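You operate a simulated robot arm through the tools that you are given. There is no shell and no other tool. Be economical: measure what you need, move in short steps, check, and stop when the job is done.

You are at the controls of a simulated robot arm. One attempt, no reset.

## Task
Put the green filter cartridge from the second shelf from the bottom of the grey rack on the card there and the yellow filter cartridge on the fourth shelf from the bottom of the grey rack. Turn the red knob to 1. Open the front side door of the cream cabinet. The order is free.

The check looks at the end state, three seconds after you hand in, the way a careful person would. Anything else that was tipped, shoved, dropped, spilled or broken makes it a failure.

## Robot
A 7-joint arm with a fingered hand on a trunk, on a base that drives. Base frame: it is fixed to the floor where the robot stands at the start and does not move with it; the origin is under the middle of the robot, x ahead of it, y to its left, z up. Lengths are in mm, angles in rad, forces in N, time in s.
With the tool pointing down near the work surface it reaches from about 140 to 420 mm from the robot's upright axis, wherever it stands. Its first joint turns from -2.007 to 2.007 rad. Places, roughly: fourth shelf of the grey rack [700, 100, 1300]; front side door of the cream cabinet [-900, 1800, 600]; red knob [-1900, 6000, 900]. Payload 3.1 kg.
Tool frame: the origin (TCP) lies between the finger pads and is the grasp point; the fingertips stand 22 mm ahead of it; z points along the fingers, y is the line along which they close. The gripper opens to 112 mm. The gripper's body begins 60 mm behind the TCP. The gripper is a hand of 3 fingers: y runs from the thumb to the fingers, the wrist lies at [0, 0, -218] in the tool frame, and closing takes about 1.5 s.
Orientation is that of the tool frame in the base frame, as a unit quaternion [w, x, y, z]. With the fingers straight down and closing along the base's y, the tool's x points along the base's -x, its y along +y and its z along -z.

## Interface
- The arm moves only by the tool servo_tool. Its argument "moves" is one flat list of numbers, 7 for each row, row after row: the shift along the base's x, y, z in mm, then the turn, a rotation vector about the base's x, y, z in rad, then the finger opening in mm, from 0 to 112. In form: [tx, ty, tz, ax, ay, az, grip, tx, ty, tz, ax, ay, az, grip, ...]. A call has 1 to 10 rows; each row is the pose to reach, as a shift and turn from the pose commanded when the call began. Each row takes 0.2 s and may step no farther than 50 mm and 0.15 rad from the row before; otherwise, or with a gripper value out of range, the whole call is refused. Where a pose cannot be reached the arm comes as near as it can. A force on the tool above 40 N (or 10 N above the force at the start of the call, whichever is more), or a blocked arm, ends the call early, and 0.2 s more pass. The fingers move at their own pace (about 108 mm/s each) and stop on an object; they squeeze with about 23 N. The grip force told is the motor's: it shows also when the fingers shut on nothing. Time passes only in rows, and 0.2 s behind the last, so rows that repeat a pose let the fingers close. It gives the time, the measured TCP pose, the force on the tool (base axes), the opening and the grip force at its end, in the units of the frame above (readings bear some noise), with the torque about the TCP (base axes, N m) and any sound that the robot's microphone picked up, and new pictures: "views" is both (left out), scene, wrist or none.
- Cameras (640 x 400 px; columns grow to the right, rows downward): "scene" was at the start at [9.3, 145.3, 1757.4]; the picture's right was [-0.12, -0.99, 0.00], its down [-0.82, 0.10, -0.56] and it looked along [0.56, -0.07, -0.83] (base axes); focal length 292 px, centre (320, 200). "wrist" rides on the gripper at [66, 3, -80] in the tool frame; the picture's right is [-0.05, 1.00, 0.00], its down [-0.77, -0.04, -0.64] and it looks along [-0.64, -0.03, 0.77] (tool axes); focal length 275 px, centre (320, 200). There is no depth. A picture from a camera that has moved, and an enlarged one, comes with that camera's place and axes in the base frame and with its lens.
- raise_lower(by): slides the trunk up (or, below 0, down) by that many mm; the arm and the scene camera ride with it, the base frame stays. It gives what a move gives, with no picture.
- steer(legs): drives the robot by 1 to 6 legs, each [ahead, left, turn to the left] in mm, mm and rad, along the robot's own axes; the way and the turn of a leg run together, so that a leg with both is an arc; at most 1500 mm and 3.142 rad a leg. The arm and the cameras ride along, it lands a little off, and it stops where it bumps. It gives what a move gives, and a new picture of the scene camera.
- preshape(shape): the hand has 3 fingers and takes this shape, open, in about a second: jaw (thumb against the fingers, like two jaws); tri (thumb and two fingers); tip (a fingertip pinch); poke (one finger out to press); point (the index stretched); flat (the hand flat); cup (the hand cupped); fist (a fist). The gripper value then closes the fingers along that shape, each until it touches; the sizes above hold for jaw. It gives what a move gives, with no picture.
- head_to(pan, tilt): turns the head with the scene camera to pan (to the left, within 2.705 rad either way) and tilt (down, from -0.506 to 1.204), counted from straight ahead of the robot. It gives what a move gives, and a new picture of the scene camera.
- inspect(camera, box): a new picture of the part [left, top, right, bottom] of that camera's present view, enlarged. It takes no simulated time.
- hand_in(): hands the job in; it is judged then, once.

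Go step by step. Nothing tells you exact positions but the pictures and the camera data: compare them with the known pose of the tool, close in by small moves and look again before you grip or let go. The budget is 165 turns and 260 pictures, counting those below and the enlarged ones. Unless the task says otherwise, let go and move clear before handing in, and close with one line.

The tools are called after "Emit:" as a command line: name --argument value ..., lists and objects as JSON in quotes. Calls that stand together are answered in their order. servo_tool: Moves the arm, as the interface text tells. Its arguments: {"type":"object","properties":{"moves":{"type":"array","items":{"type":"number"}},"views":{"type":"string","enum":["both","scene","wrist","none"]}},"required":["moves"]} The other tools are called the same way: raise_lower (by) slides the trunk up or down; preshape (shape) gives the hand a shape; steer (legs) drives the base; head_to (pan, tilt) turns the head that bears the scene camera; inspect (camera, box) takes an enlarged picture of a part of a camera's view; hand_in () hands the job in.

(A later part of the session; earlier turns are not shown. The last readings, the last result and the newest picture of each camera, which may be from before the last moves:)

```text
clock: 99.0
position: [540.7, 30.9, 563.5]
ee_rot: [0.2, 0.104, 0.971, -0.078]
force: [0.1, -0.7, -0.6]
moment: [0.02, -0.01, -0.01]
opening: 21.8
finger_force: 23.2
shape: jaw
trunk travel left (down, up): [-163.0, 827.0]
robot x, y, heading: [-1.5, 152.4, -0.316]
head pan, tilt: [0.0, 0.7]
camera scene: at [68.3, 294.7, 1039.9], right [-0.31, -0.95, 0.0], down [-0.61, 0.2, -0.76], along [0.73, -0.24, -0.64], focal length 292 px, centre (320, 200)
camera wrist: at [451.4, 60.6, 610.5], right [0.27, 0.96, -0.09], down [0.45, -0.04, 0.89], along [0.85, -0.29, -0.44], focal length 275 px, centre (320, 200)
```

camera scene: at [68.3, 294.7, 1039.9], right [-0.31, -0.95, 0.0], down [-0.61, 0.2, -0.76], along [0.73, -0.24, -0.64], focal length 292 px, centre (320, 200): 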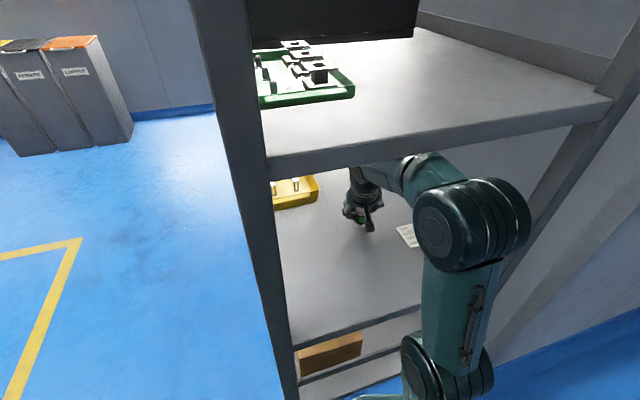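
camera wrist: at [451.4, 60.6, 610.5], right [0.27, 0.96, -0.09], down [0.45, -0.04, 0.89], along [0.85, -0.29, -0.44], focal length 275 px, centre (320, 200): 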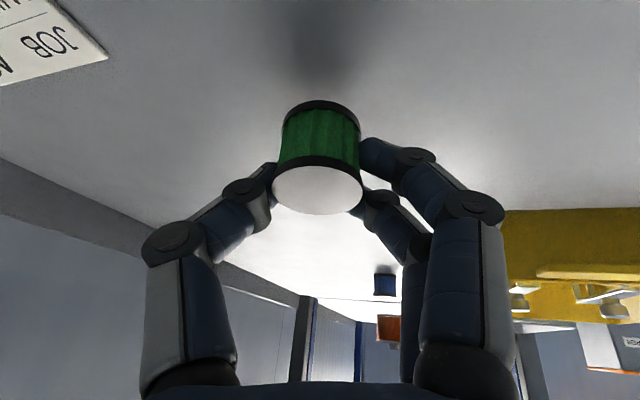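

Green is held. Card centre ≈ (461,-94). Shift the whole robot sideways to bring it over the card.

Emit:
steer --legs '[[-34, -70, 0], [0, -72, 0]]'

Emit:
inspect --camera "wrist" --box '[0, 0, 640, 400]'

```text
clock: 100.7
position: [463.1, -91.6, 563.3]
ee_rot: [0.2, 0.103, 0.971, -0.078]
force: [-0.7, -1.0, -0.6]
moment: [0.01, -0.01, 0.02]
opening: 21.7
finger_force: 23.2
shape: jaw
trunk travel left (down, up): [-163.0, 827.0]
robot x, y, heading: [-79.7, 33.2, -0.313]
head pan, tilt: [0.0, 0.7]
camera scene: at [-10.0, 170.3, 1039.9], right [-0.31, -0.95, 0.0], down [-0.61, 0.2, -0.76], along [0.73, -0.24, -0.64], focal length 292 px, centre (320, 200)
```

scene: 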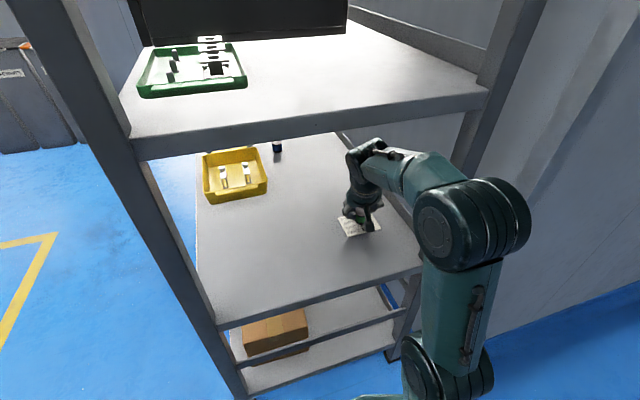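

```text
1.00 times, centred on (320, 200) of wrist (not enlarged: the box is as wide or as high as the picture)
camera zoom: at [373.4, -63.5, 610.5], right [0.27, 0.96, -0.09], down [0.45, -0.04, 0.89], along [0.85, -0.29, -0.44], focal length 275 px, centre (320, 200)
```

zoom: 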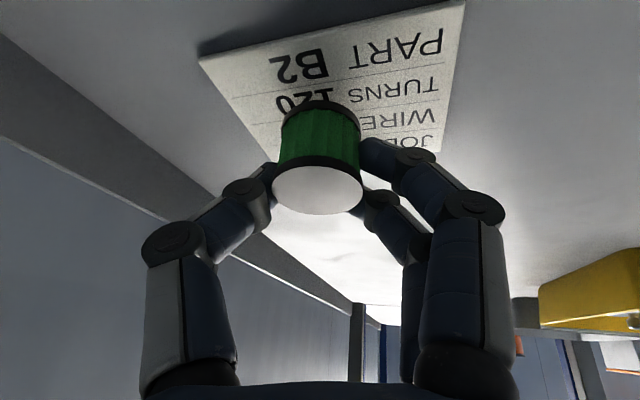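

Centered over the card. Lower in small steps to contact.

Emit:
servo_tool --moves '[1, -1, -4, 0, 0, 0, 15, 1, -1, -7, 0, 0, 0, 15]' --views "none"

Emit:
servo_tool --moves '[0, 0, -1, 0, 0, 0, 15, 0, 0, -1, 0, 0, 0, 15]' --views "none"

Emit:
servo_tool --moves '[0, 0, -1, 0, 0, 0, 15, 0, 0, -1, 0, 0, 0, 15]' --views "wrist"

```text
clock: 101.3
position: [463.4, -93.8, 555.0]
ee_rot: [0.201, 0.103, 0.971, -0.079]
force: [0.3, -0.8, 0.1]
moment: [-0.04, 0.01, -0.02]
opening: 21.8
finger_force: 23.4
shape: jaw
trunk travel left (down, up): [-163.0, 827.0]
robot x, y, heading: [-81.3, 32.4, -0.316]
head pan, tilt: [0.0, 0.7]
```

```text
clock: 101.9
position: [462.8, -93.0, 555.8]
ee_rot: [0.2, 0.103, 0.971, -0.078]
force: [0.6, -0.8, 1.7]
moment: [-0.01, 0.04, 0.0]
opening: 21.9
finger_force: 22.5
shape: jaw
trunk travel left (down, up): [-163.0, 827.0]
robot x, y, heading: [-80.2, 26.6, -0.316]
head pan, tilt: [0.0, 0.7]
```

```text
clock: 102.5
position: [463.6, -92.9, 554.2]
ee_rot: [0.201, 0.103, 0.971, -0.079]
force: [1.8, -1.0, 5.6]
moment: [-0.01, 0.02, 0.02]
opening: 22.0
finger_force: 22.8
shape: jaw
trunk travel left (down, up): [-163.0, 827.0]
robot x, y, heading: [-81.8, 30.0, -0.319]
head pan, tilt: [0.0, 0.7]
camera wrist: at [374.0, -64.6, 602.1], right [0.27, 0.96, -0.09], down [0.45, -0.04, 0.89], along [0.85, -0.29, -0.44], focal length 275 px, centre (320, 200)
```

wrist: 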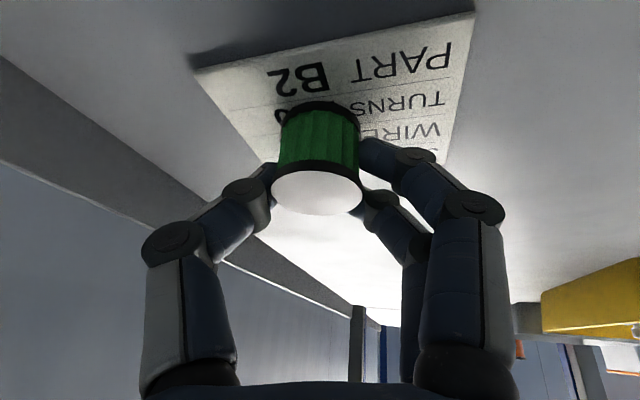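

Resting on the card. Open gently while rising so the fingertips don't drag the card.

Emit:
servo_tool --moves '[0, 0, 1, 0, 0, 0, 32, 0, 0, 3, 0, 0, 0, 42, 0, 0, 7, 0, 0, 0, 52, 0, 0, 11, 0, 0, 0, 58, 0, 0, 18, 0, 0, 0, 60]' --views "wrist"

```text
clock: 103.7
position: [462.4, -93.7, 573.3]
ee_rot: [0.2, 0.102, 0.971, -0.078]
force: [0.3, -1.0, -0.3]
moment: [0.02, 0.04, -0.03]
opening: 59.3
finger_force: 0.1
shape: jaw
trunk travel left (down, up): [-163.0, 827.0]
robot x, y, heading: [-81.6, 28.6, -0.318]
head pan, tilt: [0.0, 0.7]
camera wrist: at [373.7, -64.0, 620.1], right [0.27, 0.96, -0.09], down [0.45, -0.04, 0.89], along [0.85, -0.29, -0.44], focal length 275 px, centre (320, 200)
```

wrist: 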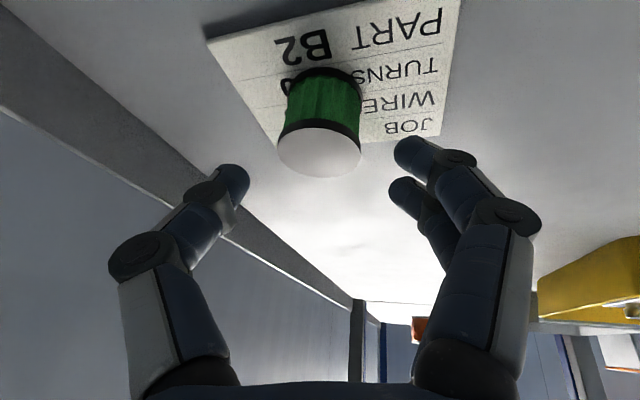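

Green stands on the card. Rise a bit more and back out.

Emit:
servo_tool --moves '[0, 0, 6, 0, 0, 0, 70, 0, 0, 11, 0, 0, 0, 80]' --views "none"

Emit:
steer --legs '[[-450, 0, 0]]'

Emit:
inspect --camera "scene" --box '[200, 40, 440, 190]'

```text
clock: 104.3
position: [463.5, -94.0, 585.4]
ee_rot: [0.2, 0.103, 0.971, -0.079]
force: [0.0, -0.4, -0.4]
moment: [-0.04, -0.04, 0.04]
opening: 79.7
finger_force: 0.1
shape: jaw
trunk travel left (down, up): [-163.0, 827.0]
robot x, y, heading: [-78.1, 31.8, -0.317]
head pan, tilt: [0.0, 0.7]
```

```text
clock: 107.0
position: [43.0, 45.8, 583.0]
ee_rot: [0.201, 0.102, 0.971, -0.079]
force: [0.4, -0.9, -0.7]
moment: [-0.02, 0.03, 0.02]
opening: 79.5
finger_force: 0.0
shape: jaw
trunk travel left (down, up): [-163.0, 827.0]
robot x, y, heading: [-499.0, 168.9, -0.313]
head pan, tilt: [0.0, 0.7]
camera scene: at [-430.7, 308.4, 1039.9], right [-0.31, -0.95, 0.0], down [-0.61, 0.2, -0.76], along [0.73, -0.24, -0.64], focal length 292 px, centre (320, 200)
```

scene: 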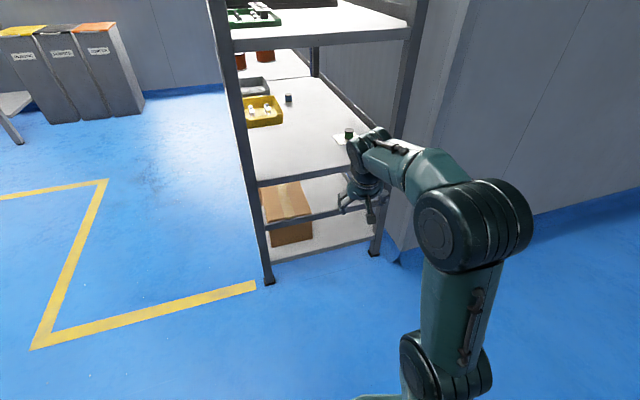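

```text
2.67 times, centred on (320, 115) of scene
camera zoom: at [-430.7, 308.4, 1039.9], right [-0.31, -0.95, 0.0], down [-0.61, 0.2, -0.76], along [0.73, -0.24, -0.64], focal length 779 px, centre (320, 427)
```

zoom: 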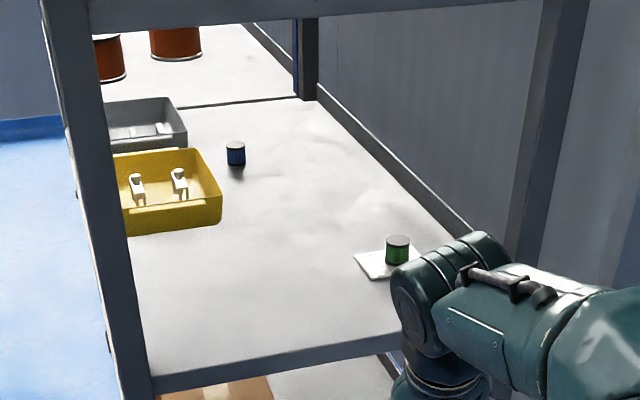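

Both cartridges are placed. Next the cream cabinet: turn left and look at it closely.

Emit:
steer --legs '[[0, 0, 1.9], [250, 0, 0]]'

Emit:
head_to --pan 0.5 --tilt 0.45

Emit:
inspect --camera "scene" --box '[120, 100, 520, 350]'

```text
clock: 113.3
position: [-532.3, 976.4, 582.8]
ee_rot: [-0.182, 0.719, -0.661, -0.115]
force: [-0.7, 0.4, 0.0]
moment: [-0.01, -0.02, 0.01]
opening: 79.7
finger_force: 0.1
shape: jaw
trunk travel left (down, up): [-163.0, 827.0]
robot x, y, heading: [-494.3, 418.1, 1.544]
head pan, tilt: [0.0, 0.7]
camera scene: at [-648.3, 449.7, 1039.9], right [1.0, -0.02, 0.0], down [-0.02, -0.64, -0.76], along [0.02, 0.76, -0.64], focal length 292 px, centre (320, 200)
```

scene: 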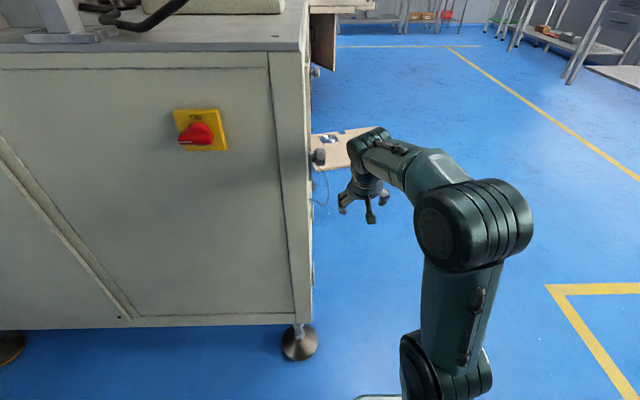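

```text
clock: 114.2
position: [-533.0, 977.3, 583.8]
ee_rot: [-0.183, 0.719, -0.661, -0.114]
force: [-1.0, 0.6, -0.3]
moment: [-0.01, 0.03, 0.01]
opening: 79.6
finger_force: 0.0
shape: jaw
trunk travel left (down, up): [-163.0, 827.0]
robot x, y, heading: [-497.2, 420.3, 1.541]
head pan, tilt: [0.499, 0.45]
camera scene: at [-692.4, 446.6, 1062.1], right [0.89, 0.46, 0.0], down [0.2, -0.39, -0.9], along [-0.41, 0.8, -0.44], focal length 292 px, centre (320, 200)
```

scene: 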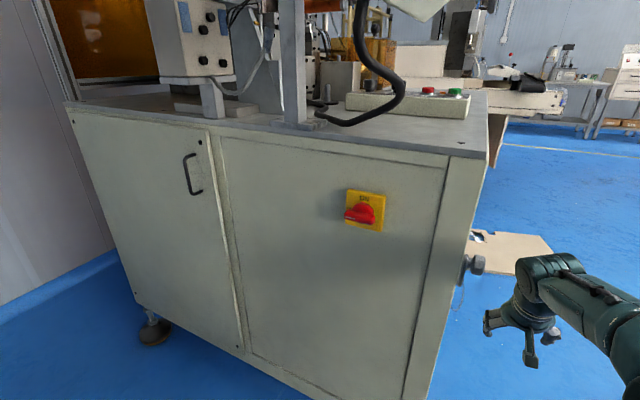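

```text
1.60 times, centred on (320, 225) of scene
camera zoom: at [-692.4, 446.6, 1062.1], right [0.89, 0.46, 0.0], down [0.2, -0.39, -0.9], along [-0.41, 0.8, -0.44], focal length 468 px, centre (320, 160)
```

zoom: 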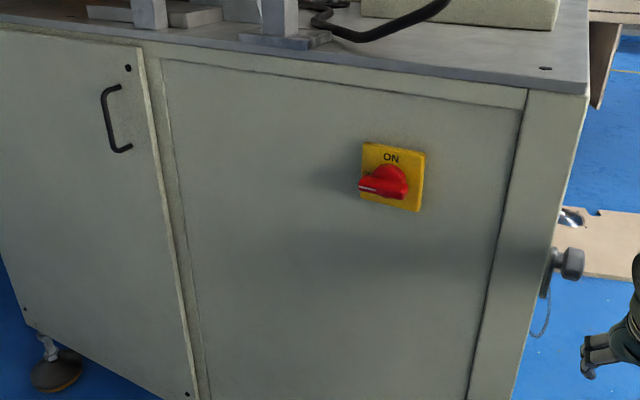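

There's a handled panel on this side and something on the +x side; I drive round to see the +x face.

Emit:
steer --legs '[[0, -700, 0], [900, 0, 0]]'

Emit:
head_to --pan 1.5 --tilt 0.4

```text
clock: 117.5
position: [13.7, 999.7, 583.5]
ee_rot: [-0.181, 0.729, -0.649, -0.116]
force: [0.4, -0.6, -0.4]
moment: [0.01, 0.01, 0.0]
opening: 79.7
finger_force: 0.1
shape: jaw
trunk travel left (down, up): [-163.0, 827.0]
robot x, y, heading: [72.0, 444.9, 1.586]
head pan, tilt: [0.499, 0.45]
stopped in leg 1: the robot was blocked; the commanded pose is now the measured one
camera scene: at [-128.2, 464.6, 1062.1], right [0.87, 0.49, 0.0], down [0.21, -0.38, -0.9], along [-0.44, 0.79, -0.44], focal length 292 px, centre (320, 200)
```

scene: 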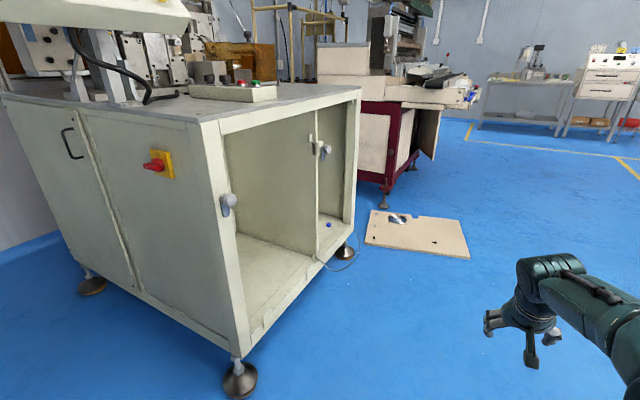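

```text
clock: 118.7
position: [13.7, 999.7, 584.6]
ee_rot: [-0.181, 0.73, -0.648, -0.117]
force: [-0.5, 0.0, -0.1]
moment: [0.0, -0.07, 0.0]
opening: 79.8
finger_force: 0.0
shape: jaw
trunk travel left (down, up): [-163.0, 827.0]
robot x, y, heading: [66.3, 445.6, 1.579]
head pan, tilt: [1.499, 0.4]
camera scene: at [-175.9, 389.9, 1066.8], right [0.06, 1.0, 0.0], down [0.39, -0.02, -0.92], along [-0.92, 0.06, -0.39], focal length 292 px, centre (320, 200)
```

scene: 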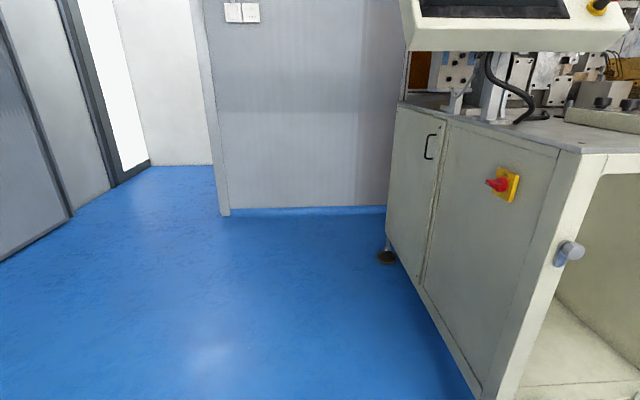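

The given place (-900,1800) is the far (+y) side of the cabinet near its front. A loose panel lies on the floor at (-400,2280), which I must not touch. I drive round it to view the far side.

Emit:
steer --legs '[[0, 100, 0], [1000, -50, 0], [650, -350, 0]]'

Emit:
head_to --pan 1.5 --tilt 0.35

Emit:
inspect --camera "scene" --box '[180, 100, 500, 300]'

```text
clock: 128.2
position: [315.4, 2632.7, 583.0]
ee_rot: [-0.182, 0.726, -0.653, -0.115]
force: [-0.1, -0.6, -0.2]
moment: [0.01, -0.01, 0.01]
opening: 79.6
finger_force: 0.1
shape: jaw
trunk travel left (down, up): [-163.0, 827.0]
robot x, y, heading: [367.4, 2074.6, 1.57]
head pan, tilt: [1.499, 0.4]
camera scene: at [119.9, 2024.9, 1066.8], right [0.07, 1.0, 0.0], down [0.39, -0.03, -0.92], along [-0.92, 0.07, -0.39], focal length 292 px, centre (320, 200)
```

scene: 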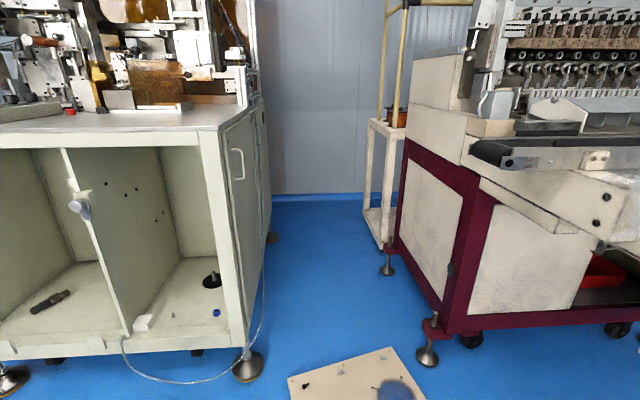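

```text
clock: 128.8
position: [315.6, 2633.7, 583.8]
ee_rot: [-0.182, 0.726, -0.653, -0.115]
force: [-0.1, 0.9, 0.0]
moment: [-0.01, -0.04, 0.0]
opening: 79.6
finger_force: 0.0
shape: jaw
trunk travel left (down, up): [-163.0, 827.0]
robot x, y, heading: [366.1, 2077.7, 1.569]
head pan, tilt: [1.499, 0.351]
camera scene: at [119.5, 2024.9, 1071.3], right [0.07, 1.0, 0.0], down [0.34, -0.02, -0.94], along [-0.94, 0.07, -0.34], focal length 292 px, centre (320, 200)
```

scene: 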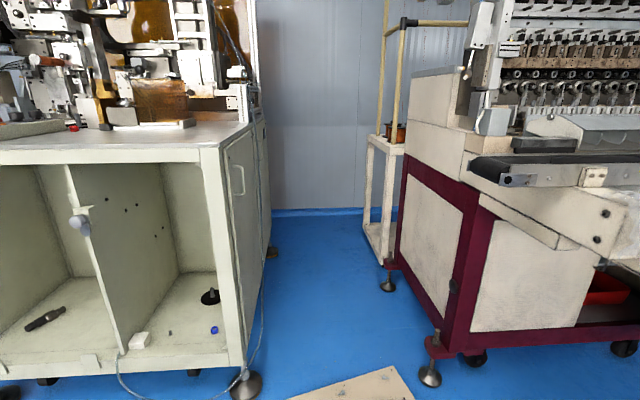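

```text
2.00 times, centred on (340, 200) of scene
camera zoom: at [119.5, 2024.9, 1071.3], right [0.07, 1.0, 0.0], down [0.34, -0.02, -0.94], along [-0.94, 0.07, -0.34], focal length 584 px, centre (280, 200)
```

zoom: 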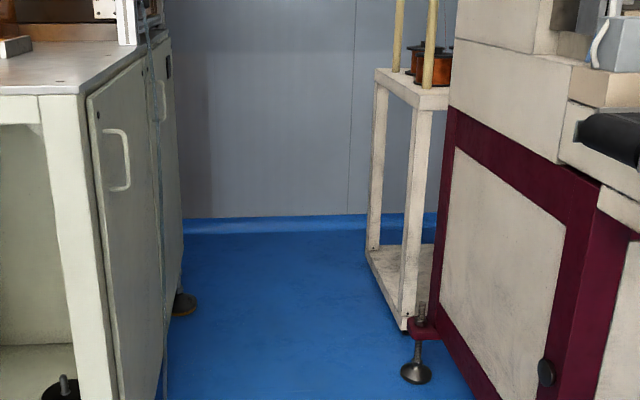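

The front side door on the far face has a white D-handle near its front edge (≈(-725,1850,837)), hinged at x≈-1175. I'll stand south of the loose panel, facing the corner.

Emit:
raise_lower --by 260

Emit:
steer --legs '[[-420, 60, 0], [0, 0, 0.93], [330, 170, 0]]'

Emit:
head_to --pan 0.3 --tilt 0.5

```text
clock: 131.5
position: [315.0, 2633.0, 844.0]
ee_rot: [-0.182, 0.726, -0.653, -0.116]
force: [0.3, 0.3, 0.5]
moment: [0.0, 0.0, 0.01]
opening: 79.8
finger_force: 0.0
shape: jaw
trunk travel left (down, up): [-423.0, 567.0]
robot x, y, heading: [367.0, 2076.3, 1.573]
head pan, tilt: [1.499, 0.351]
```

```text
clock: 138.5
position: [-538.8, 1994.8, 843.4]
ee_rot: [-0.108, 0.944, -0.251, -0.186]
force: [-0.4, -0.8, 0.1]
moment: [-0.01, 0.02, 0.01]
opening: 79.8
finger_force: 0.1
shape: jaw
trunk travel left (down, up): [-423.0, 567.0]
robot x, y, heading: [-58.3, 1707.9, 2.513]
head pan, tilt: [1.499, 0.351]
camera scene: at [-162.9, 1481.7, 1331.3], right [-0.77, 0.64, 0.0], down [0.22, 0.26, -0.94], along [-0.6, -0.72, -0.34], focal length 292 px, centre (320, 200)
```

scene: 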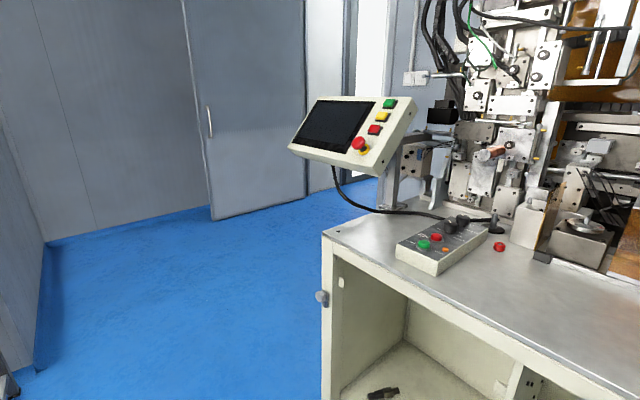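

```text
clock: 139.9
position: [-540.5, 1995.4, 844.3]
ee_rot: [-0.109, 0.944, -0.251, -0.185]
force: [-0.1, -0.2, 0.1]
moment: [0.0, -0.01, 0.01]
opening: 79.8
finger_force: 0.0
shape: jaw
trunk travel left (down, up): [-423.0, 567.0]
robot x, y, heading: [-58.7, 1707.9, 2.515]
head pan, tilt: [0.3, 0.499]
camera scene: at [-188.8, 1582.0, 1317.6], right [0.32, 0.95, 0.0], down [0.45, -0.15, -0.88], along [-0.83, 0.28, -0.48], focal length 292 px, centre (320, 200)
```

scene: 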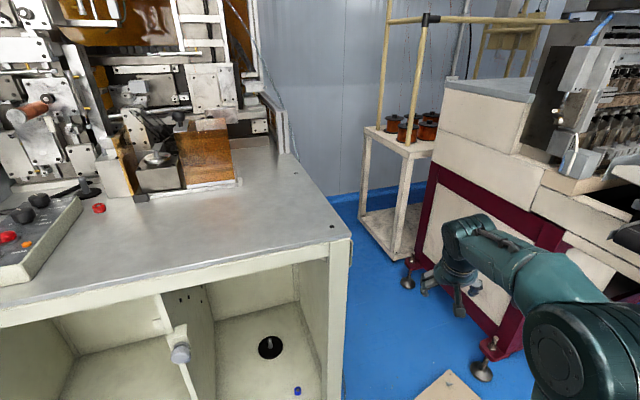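

I raise the hand towards horizontal here in free space.

Emit:
servo_tool --moves '[0, 0, 0, 0.1, 0.098, 0, 80, 0, 0, 0, 0.2, 0.196, 0, 80, 0, 0, 0, 0.3, 0.294, 0, 80, 0, 0, 0, 0.4, 0.392, 0, 80, 0, 0, 0, 0.5, 0.49, 0, 80, 0, 0, 0, 0.6, 0.588, 0, 80, 0, 0, 0, 0.7, 0.686, 0, 80, 0, 0, 0, 0.8, 0.785, 0, 80]' --views "none"

Emit:
servo_tool --moves '[0, 0, 0, 0, 0, 0.13, 80, 0, 0, 0, 0, 0, 0.26, 80, 0, 0, 0, 0, 0, 0.39, 80, 0, 0, 0, 0, 0, 0.52, 80, 0, 0, 0, 0, 0, 0.65, 80, 0, 0, 0, 0, 0, 0.78, 80]' --views "both"

```text
clock: 141.7
position: [-540.2, 1996.2, 843.9]
ee_rot: [-0.357, 0.688, -0.183, -0.605]
force: [-0.5, 1.0, 0.0]
moment: [0.02, 0.01, 0.01]
opening: 79.9
finger_force: 0.0
shape: jaw
trunk travel left (down, up): [-423.0, 567.0]
robot x, y, heading: [-62.3, 1714.1, 2.518]
head pan, tilt: [0.3, 0.499]
```

```text
clock: 143.1
position: [-560.4, 1944.6, 846.5]
ee_rot: [-0.188, 0.713, 0.0, -0.676]
force: [-0.6, -0.1, -0.4]
moment: [-0.01, 0.0, 0.04]
opening: 79.6
finger_force: 0.0
shape: jaw
out of reach, approached as far as the arm can: row 4, 5, 6
trunk travel left (down, up): [-423.0, 567.0]
robot x, y, heading: [-57.9, 1712.5, 2.514]
head pan, tilt: [0.3, 0.499]
camera scene: at [-188.6, 1582.2, 1317.6], right [0.32, 0.95, 0.0], down [0.45, -0.15, -0.88], along [-0.83, 0.28, -0.48], focal length 292 px, centre (320, 200)
camera wrist: at [-479.3, 1936.8, 784.6], right [-0.26, -0.94, -0.22], down [0.55, -0.34, 0.76], along [-0.79, 0.07, 0.61], focal length 275 px, centre (320, 200)
```

scene: 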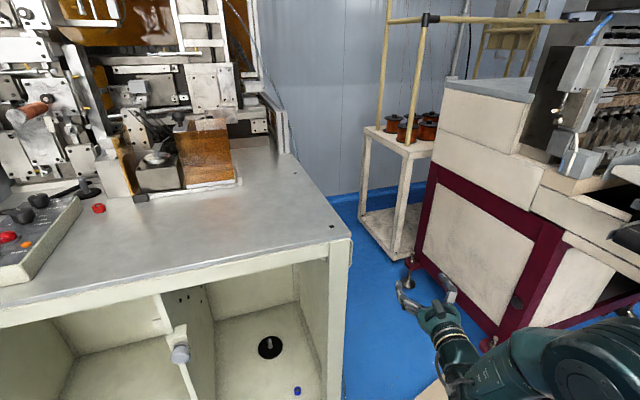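
wrist: 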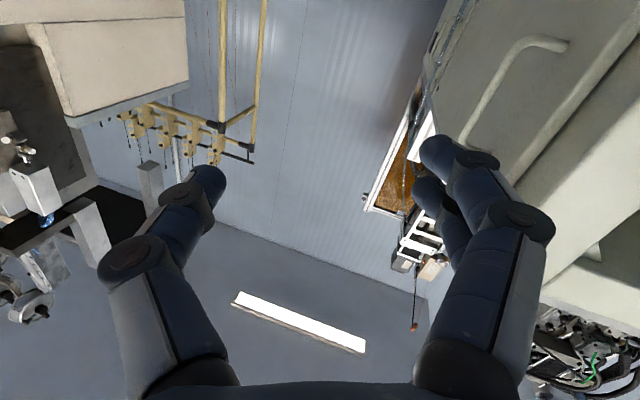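

The handle is visible in the wrist view: bar ≈ (-764,1840), z 786–870, gap to the door ≈ 25–29 mm. Drive closer.

Emit:
steer --legs '[[150, 110, 0]]'

Emit:
servo_tool --moves '[20, -10, 0, 0, 0, 0.05, 60, 40, -15, 0, 0, 0, 0.15, 60, 50, -15, 0, 0, 0, 0.25, 60]' --views "both"

```text
clock: 144.7
position: [-750.5, 1945.1, 846.4]
ee_rot: [-0.19, 0.713, -0.001, -0.675]
force: [0.2, 1.1, 0.5]
moment: [0.0, 0.01, 0.04]
opening: 79.1
finger_force: 0.0
shape: jaw
trunk travel left (down, up): [-423.0, 567.0]
robot x, y, heading: [-247.7, 1710.6, 2.512]
head pan, tilt: [0.3, 0.499]
camera scene: at [-379.8, 1581.0, 1317.6], right [0.32, 0.95, 0.0], down [0.45, -0.15, -0.88], along [-0.83, 0.28, -0.48], focal length 292 px, centre (320, 200)
```

scene: 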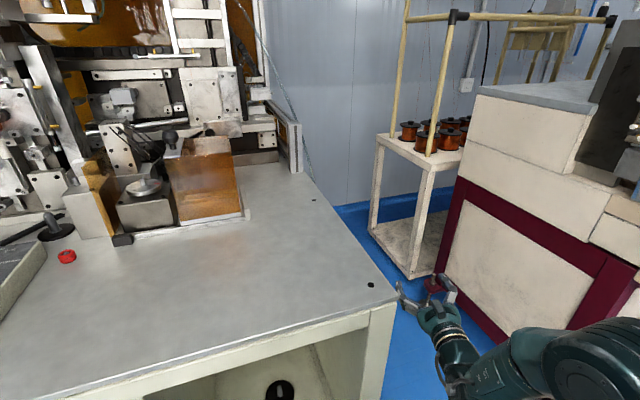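

```text
clock: 145.4
position: [-662.1, 1855.1, 850.9]
ee_rot: [-0.117, 0.708, 0.071, -0.693]
force: [25.7, 28.8, 7.7]
moment: [-0.11, -0.25, 1.19]
opening: 47.0
finger_force: 0.1
shape: jaw
out of reach, approached as far as the arm can: row 1, 2, 3
trunk travel left (down, up): [-423.0, 567.0]
robot x, y, heading: [-249.8, 1711.5, 2.51]
head pan, tilt: [0.3, 0.499]
camera scene: at [-374.4, 1586.3, 1318.7], right [0.33, 0.95, -0.01], down [0.45, -0.16, -0.88], along [-0.83, 0.28, -0.48], focal length 292 px, centre (320, 200)
camera wrist: at [-581.8, 1863.2, 789.3], right [-0.06, -0.97, -0.22], down [0.61, -0.21, 0.76], along [-0.79, -0.09, 0.61], focal length 275 px, centre (320, 200)
```

scene: 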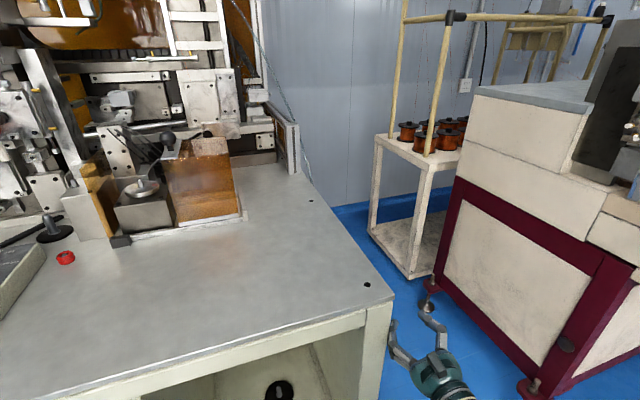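
wrist: 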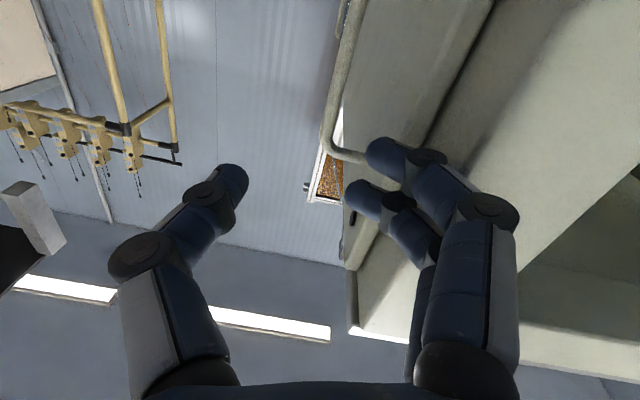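

The hand came in against the cabinet corner (38 N). Back it off.

Emit:
servo_tool --moves '[15, 15, 0, 0, 0, 0, 60, 20, 30, 0, 0, 0, 0, 60]' --views "wrist"

```text
clock: 146.1
position: [-660.3, 1847.4, 850.2]
ee_rot: [-0.108, 0.71, 0.078, -0.691]
force: [10.0, 40.6, -9.3]
moment: [0.59, -0.1, 0.36]
opening: 42.1
finger_force: 0.1
shape: jaw
out of reach, approached as far as the arm can: row 1, 2
trunk travel left (down, up): [-423.0, 567.0]
robot x, y, heading: [-250.9, 1712.2, 2.512]
head pan, tilt: [0.3, 0.499]
camera wrist: at [-577.8, 1857.1, 789.8], right [-0.04, -0.98, -0.22], down [0.61, -0.2, 0.77], along [-0.79, -0.1, 0.6], focal length 275 px, centre (320, 200)
```

wrist: 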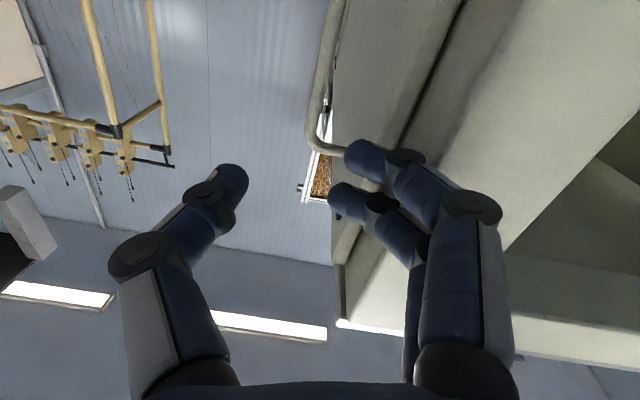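

Emit:
steer --legs '[[-45, -75, 0]]'

Emit:
servo_tool --moves '[0, 0, 0, 0, 0, -0.1, 60, 0, 10, 0, 0, 0, -0.2, 60, 0, 20, 0, 0, 0, -0.25, 60]' --views "both"

```text
clock: 147.1
position: [-580.4, 1871.1, 853.9]
ee_rot: [-0.107, 0.707, 0.087, -0.693]
force: [-0.6, 0.1, -0.2]
moment: [-0.02, 0.01, -0.01]
opening: 60.0
finger_force: 0.1
shape: jaw
trunk travel left (down, up): [-423.0, 567.0]
robot x, y, heading: [-166.3, 1744.9, 2.517]
head pan, tilt: [0.3, 0.499]
camera scene: at [-297.9, 1613.8, 1317.8], right [0.32, 0.95, 0.0], down [0.45, -0.15, -0.88], along [-0.83, 0.28, -0.48], focal length 292 px, centre (320, 200)
```

scene: 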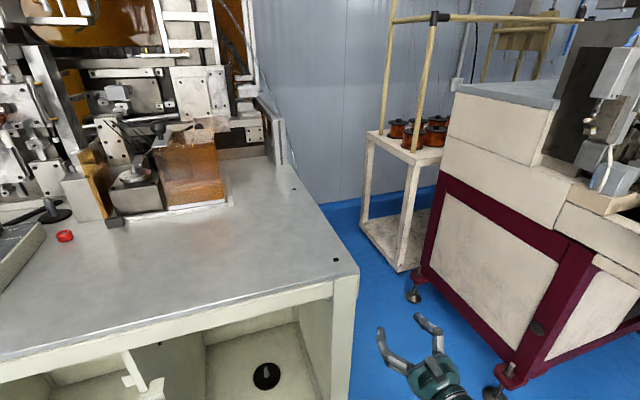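

```text
clock: 147.9
position: [-581.0, 1888.8, 853.1]
ee_rot: [-0.192, 0.713, -0.002, -0.674]
force: [0.4, -0.3, -0.6]
moment: [-0.01, -0.03, 0.0]
opening: 59.8
finger_force: 0.1
shape: jaw
trunk travel left (down, up): [-423.0, 567.0]
robot x, y, heading: [-168.6, 1744.4, 2.516]
head pan, tilt: [0.3, 0.499]
camera scene: at [-298.7, 1613.6, 1317.6], right [0.32, 0.95, 0.0], down [0.45, -0.15, -0.88], along [-0.83, 0.28, -0.48], focal length 292 px, centre (320, 200)
camera wrist: at [-498.9, 1881.0, 790.6], right [-0.27, -0.94, -0.23], down [0.55, -0.34, 0.76], along [-0.79, 0.08, 0.61], focal length 275 px, centre (320, 200)
```

scene: 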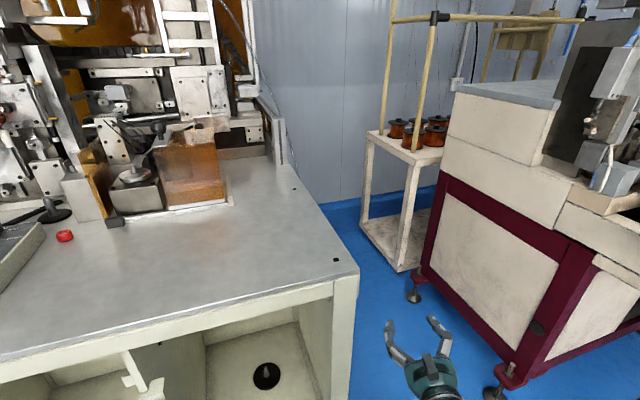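
wrist: 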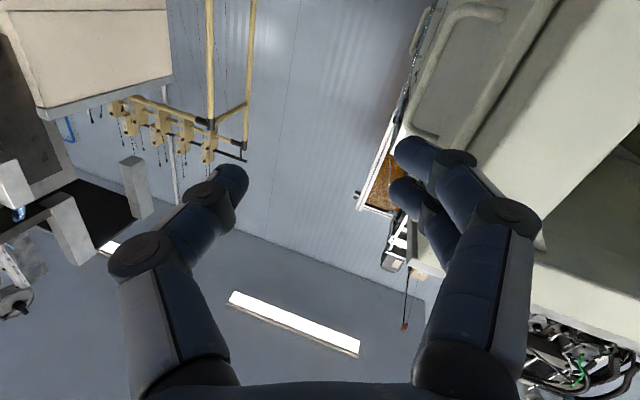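

Gripping from this angle makes the knuckles clash with the cabinet corner. The front compartment is open, so I can push this door outwards from inside instead. First look into the compartment.

Emit:
steer --legs '[[-279, 99, 0], [0, 0, 0.62]]'

Emit:
head_to --pan -0.1 --tilt 0.6

Emit:
raise_lower --by -200

Emit:
head_to --pan -0.1 --tilt 0.5

```text
clock: 151.7
position: [-421.2, 1375.4, 852.5]
ee_rot: [-0.027, -0.679, -0.218, 0.701]
force: [-1.0, 0.3, -0.6]
moment: [0.0, 0.02, 0.02]
opening: 59.7
finger_force: 0.1
shape: jaw
trunk travel left (down, up): [-423.0, 567.0]
robot x, y, heading: [-1.0, 1497.4, 3.138]
head pan, tilt: [0.3, 0.499]
camera scene: at [-30.7, 1319.0, 1317.6], right [-0.3, 0.96, 0.0], down [0.46, 0.14, -0.88], along [-0.84, -0.26, -0.48], focal length 292 px, centre (320, 200)
```

scene: 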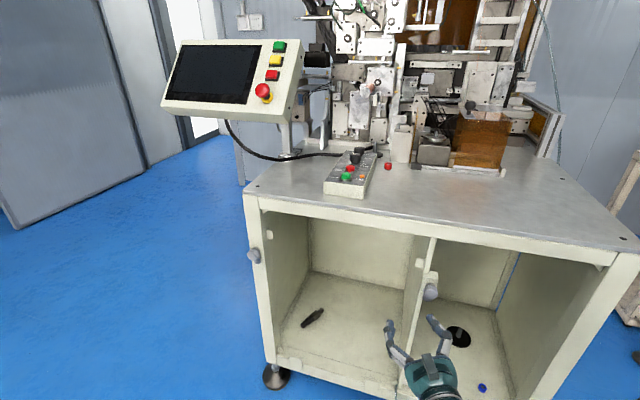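

```text
clock: 152.5
position: [-421.1, 1375.9, 852.5]
ee_rot: [-0.026, -0.679, -0.218, 0.701]
force: [-0.3, -1.4, 0.2]
moment: [-0.01, 0.0, 0.0]
opening: 60.1
finger_force: 0.0
shape: jaw
trunk travel left (down, up): [-423.0, 567.0]
robot x, y, heading: [-2.1, 1499.5, 3.135]
head pan, tilt: [-0.099, 0.6]
camera scene: at [-31.7, 1354.6, 1308.6], right [0.1, 1.0, 0.0], down [0.56, -0.06, -0.83], along [-0.82, 0.08, -0.56], focal length 292 px, centre (320, 200)
```

scene: 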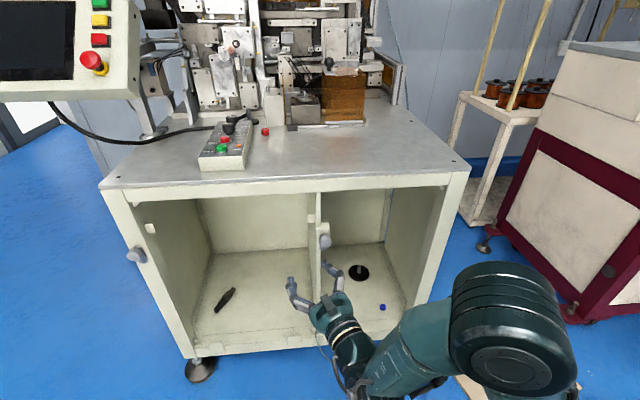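

```text
clock: 154.7
position: [-420.6, 1375.2, 651.7]
ee_rot: [-0.026, -0.679, -0.218, 0.701]
force: [-0.2, -0.6, -0.4]
moment: [-0.01, -0.01, -0.01]
opening: 60.1
finger_force: 0.0
shape: jaw
trunk travel left (down, up): [-223.0, 767.0]
robot x, y, heading: [-2.0, 1503.2, 3.142]
head pan, tilt: [-0.099, 0.6]
```

```text
clock: 155.4
position: [-421.3, 1375.6, 651.7]
ee_rot: [-0.026, -0.678, -0.219, 0.701]
force: [0.0, -0.8, -0.4]
moment: [-0.01, -0.02, -0.02]
opening: 59.7
finger_force: 0.0
shape: jaw
trunk travel left (down, up): [-223.0, 767.0]
robot x, y, heading: [-1.5, 1498.6, 3.142]
head pan, tilt: [-0.099, 0.499]
camera scene: at [-34.3, 1354.9, 1117.6], right [0.1, 0.99, 0.0], down [0.48, -0.05, -0.88], along [-0.87, 0.09, -0.48], focal length 292 px, centre (320, 200)
```

scene: 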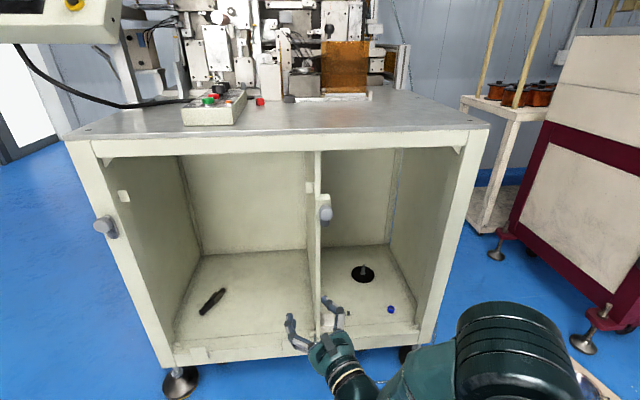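

Emit:
inspect --camera "scene" --box '[300, 120, 500, 350]'

```text
1.74 times, centred on (400, 235) of scene
camera zoom: at [-34.3, 1354.9, 1117.6], right [0.1, 0.99, 0.0], down [0.48, -0.05, -0.88], along [-0.87, 0.09, -0.48], focal length 508 px, centre (181, 139)
```

zoom: 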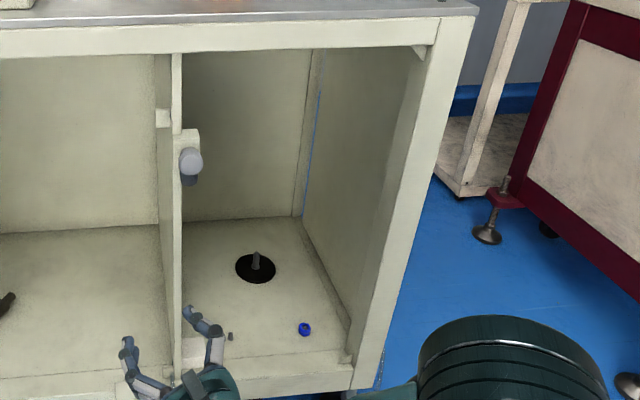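

The right compartment's outer wall is the door's inside, free to push. I form a pointing hand, and swing it to point straight into the compartment.

Emit:
preshape --shape "point"

Emit:
servo_tool --moves '[-5, 35, -10, 0, 0, -0.1, 60, -10, 70, -20, 0, 0, -0.2, 60, -15, 105, -30, 0, 0, -0.3, 60, -20, 140, -40, 0, 0, -0.4, 60, -25, 170, -40, 0, 0, -0.5, 60]' --views "both"

```text
clock: 156.3
position: [-421.3, 1376.7, 653.0]
ee_rot: [-0.025, -0.679, -0.218, 0.701]
force: [-0.5, -0.2, -0.4]
moment: [0.01, 0.0, 0.0]
opening: 0.0
finger_force: 0.0
shape: point
trunk travel left (down, up): [-223.0, 767.0]
robot x, y, heading: [0.5, 1498.0, 3.142]
head pan, tilt: [-0.099, 0.499]
```

```text
clock: 157.5
position: [-447.5, 1545.0, 610.9]
ee_rot: [-0.149, 0.711, 0.042, -0.686]
force: [0.4, -0.2, -0.4]
moment: [-0.05, 0.0, 0.0]
opening: 0.0
finger_force: 0.0
shape: point
trunk travel left (down, up): [-223.0, 767.0]
robot x, y, heading: [0.0, 1499.8, 3.144]
head pan, tilt: [-0.099, 0.499]
camera scene: at [-34.3, 1354.9, 1117.6], right [0.1, 0.99, 0.0], down [0.48, -0.05, -0.88], along [-0.87, 0.09, -0.48], focal length 292 px, centre (320, 200)
camera wrist: at [-364.1, 1546.1, 549.4], right [-0.15, -0.96, -0.23], down [0.59, -0.27, 0.76], along [-0.79, -0.02, 0.61], focal length 275 px, centre (320, 200)
```

scene: 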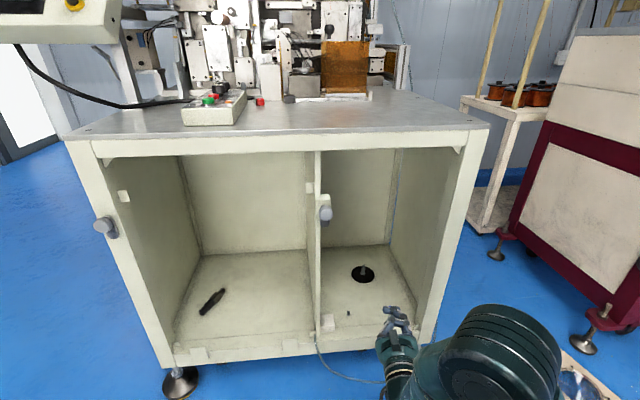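
wrist: 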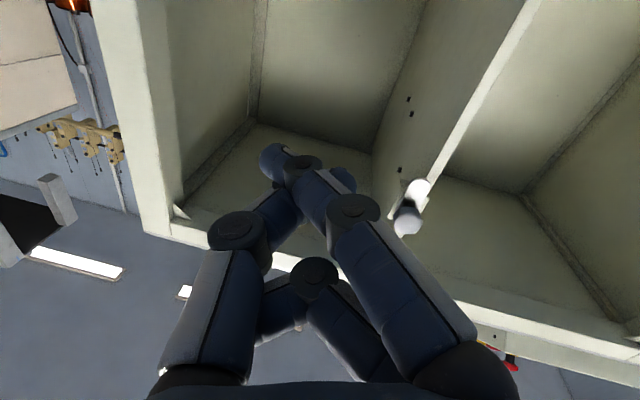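

Emit:
steer --legs '[[180, 50, 0]]'

Emit:
servo_tool --moves '[-40, 10, 0, 0, 0, 0, 0, -80, 20, 0, 0, 0, 0, 0, -120, 30, 0, 0, 0, 0, 0, -160, 40, 0, 0, 0, 0, 0]' --views "both"

```text
clock: 159.0
position: [-623.3, 1493.9, 609.4]
ee_rot: [-0.148, 0.711, 0.044, -0.686]
force: [0.0, -0.2, 0.7]
moment: [0.0, 0.01, -0.01]
opening: 0.0
finger_force: 0.0
shape: point
trunk travel left (down, up): [-223.0, 767.0]
robot x, y, heading: [-180.9, 1446.3, -3.142]
head pan, tilt: [-0.099, 0.499]
camera scene: at [-211.3, 1305.4, 1117.6], right [0.1, 1.0, 0.0], down [0.48, -0.05, -0.88], along [-0.87, 0.09, -0.48], focal length 292 px, centre (320, 200)
```

scene: 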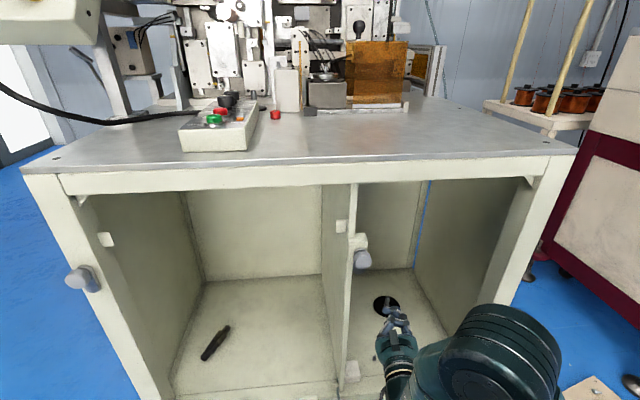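

```text
clock: 160.0
position: [-784.1, 1535.2, 611.1]
ee_rot: [-0.149, 0.711, 0.042, -0.686]
force: [-0.2, 0.6, -0.2]
moment: [0.0, 0.02, -0.05]
opening: 0.1
finger_force: 0.0
shape: point
trunk travel left (down, up): [-223.0, 767.0]
robot x, y, heading: [-180.6, 1450.9, -3.145]
head pan, tilt: [-0.099, 0.499]
camera scene: at [-211.3, 1305.4, 1117.6], right [0.1, 1.0, 0.0], down [0.48, -0.05, -0.88], along [-0.87, 0.09, -0.48], focal length 292 px, centre (320, 200)
camera wrist: at [-701.2, 1536.7, 550.2], right [-0.14, -0.96, -0.23], down [0.59, -0.27, 0.76], along [-0.79, -0.02, 0.61], focal length 275 px, centre (320, 200)
```

scene: 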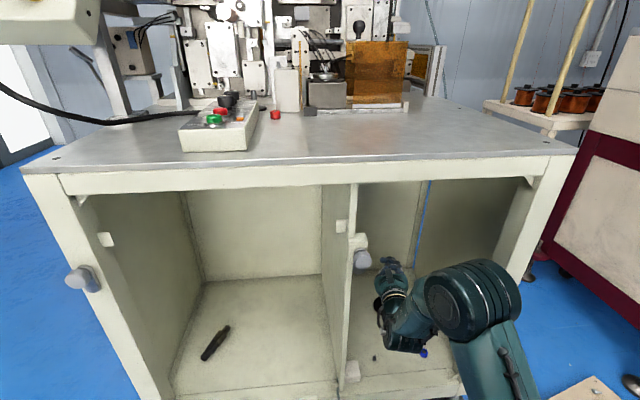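
wrist: 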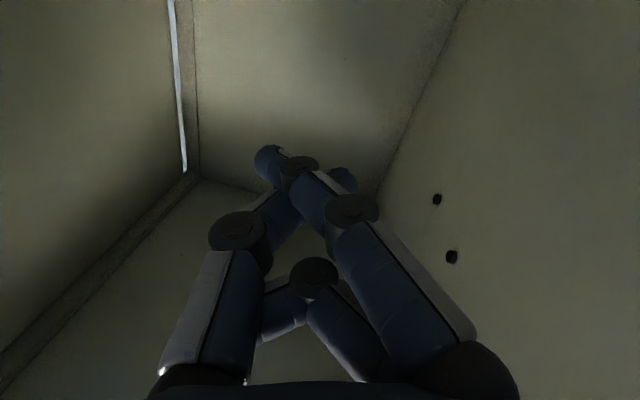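

Inside. Now turn the hand towards the door and approach its inner face.

Emit:
servo_tool --moves '[-10, 20, 0, 0, 0, -0.12, 0, -20, 40, 0, 0, 0, -0.24, 0, -25, 65, 0, 0, 0, -0.36, 0, -30, 90, 0, 0, 0, -0.48, 0, -35, 120, 0, 0, 0, -0.6, 0]' --views "both"

```text
clock: 161.2
position: [-819.7, 1654.1, 611.2]
ee_rot: [-0.344, 0.693, -0.169, -0.611]
force: [-0.2, -0.2, -0.3]
moment: [0.01, -0.02, 0.0]
opening: 0.0
finger_force: 0.1
shape: point
trunk travel left (down, up): [-223.0, 767.0]
robot x, y, heading: [-182.0, 1450.5, -3.143]
head pan, tilt: [-0.099, 0.499]
camera scene: at [-211.5, 1305.3, 1117.6], right [0.1, 1.0, 0.0], down [0.48, -0.05, -0.88], along [-0.87, 0.09, -0.48], focal length 292 px, centre (320, 200)
camera wrist: at [-749.9, 1608.5, 549.4], right [-0.66, -0.71, -0.23], down [0.34, -0.55, 0.76], along [-0.67, 0.43, 0.61], focal length 275 px, centre (320, 200)
```

scene: 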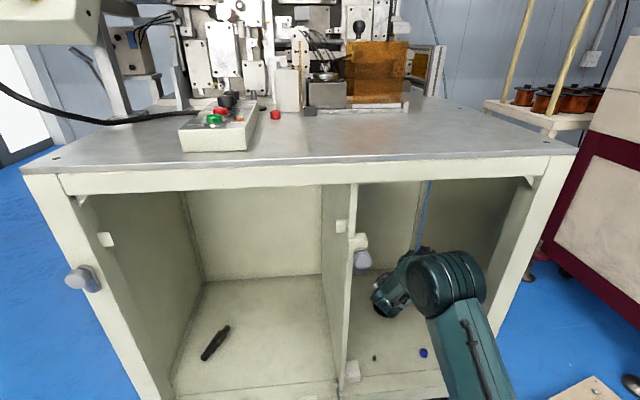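
wrist: 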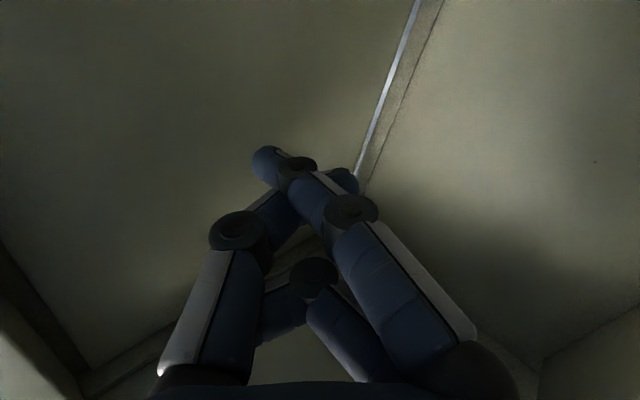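

Good reach. Push in +y until contact and onwards.

Emit:
servo_tool --moves '[0, 30, 0, 0, 0, 0, 0, 0, 60, 0, 0, 0, 0, 0, 0, 90, 0, 0, 0, 0, 0, 0, 120, 0, 0, 0, 0, 0, 0, 140, 0, 0, 0, 0, 0]' --views "both"

```text
clock: 162.4
position: [-818.9, 1793.5, 611.4]
ee_rot: [-0.344, 0.693, -0.169, -0.611]
force: [0.6, -3.1, -1.2]
moment: [-0.08, 0.0, -0.04]
opening: 0.0
finger_force: 0.1
shape: point
trunk travel left (down, up): [-223.0, 767.0]
robot x, y, heading: [-179.5, 1447.7, -3.14]
head pan, tilt: [-0.099, 0.499]
camera scene: at [-211.4, 1305.2, 1117.6], right [0.1, 1.0, 0.0], down [0.48, -0.05, -0.88], along [-0.87, 0.09, -0.48], focal length 292 px, centre (320, 200)
camera wrist: at [-750.5, 1747.7, 549.4], right [-0.66, -0.71, -0.23], down [0.34, -0.55, 0.76], along [-0.67, 0.43, 0.61], focal length 275 px, centre (320, 200)
```

scene: 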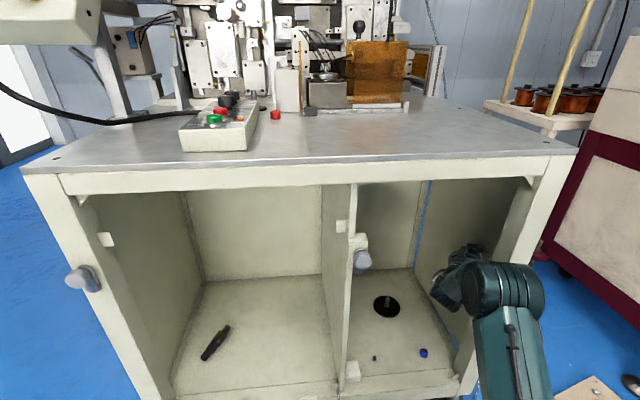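
wrist: 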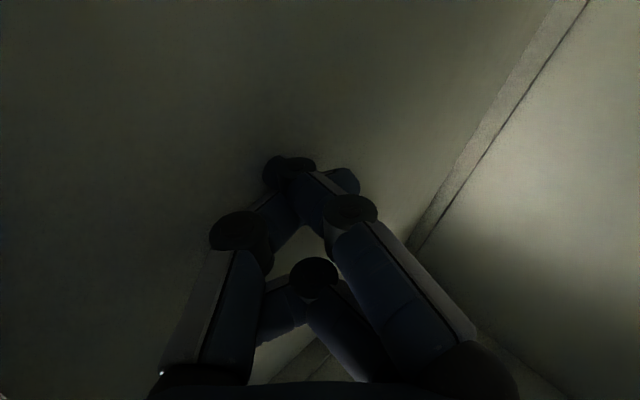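

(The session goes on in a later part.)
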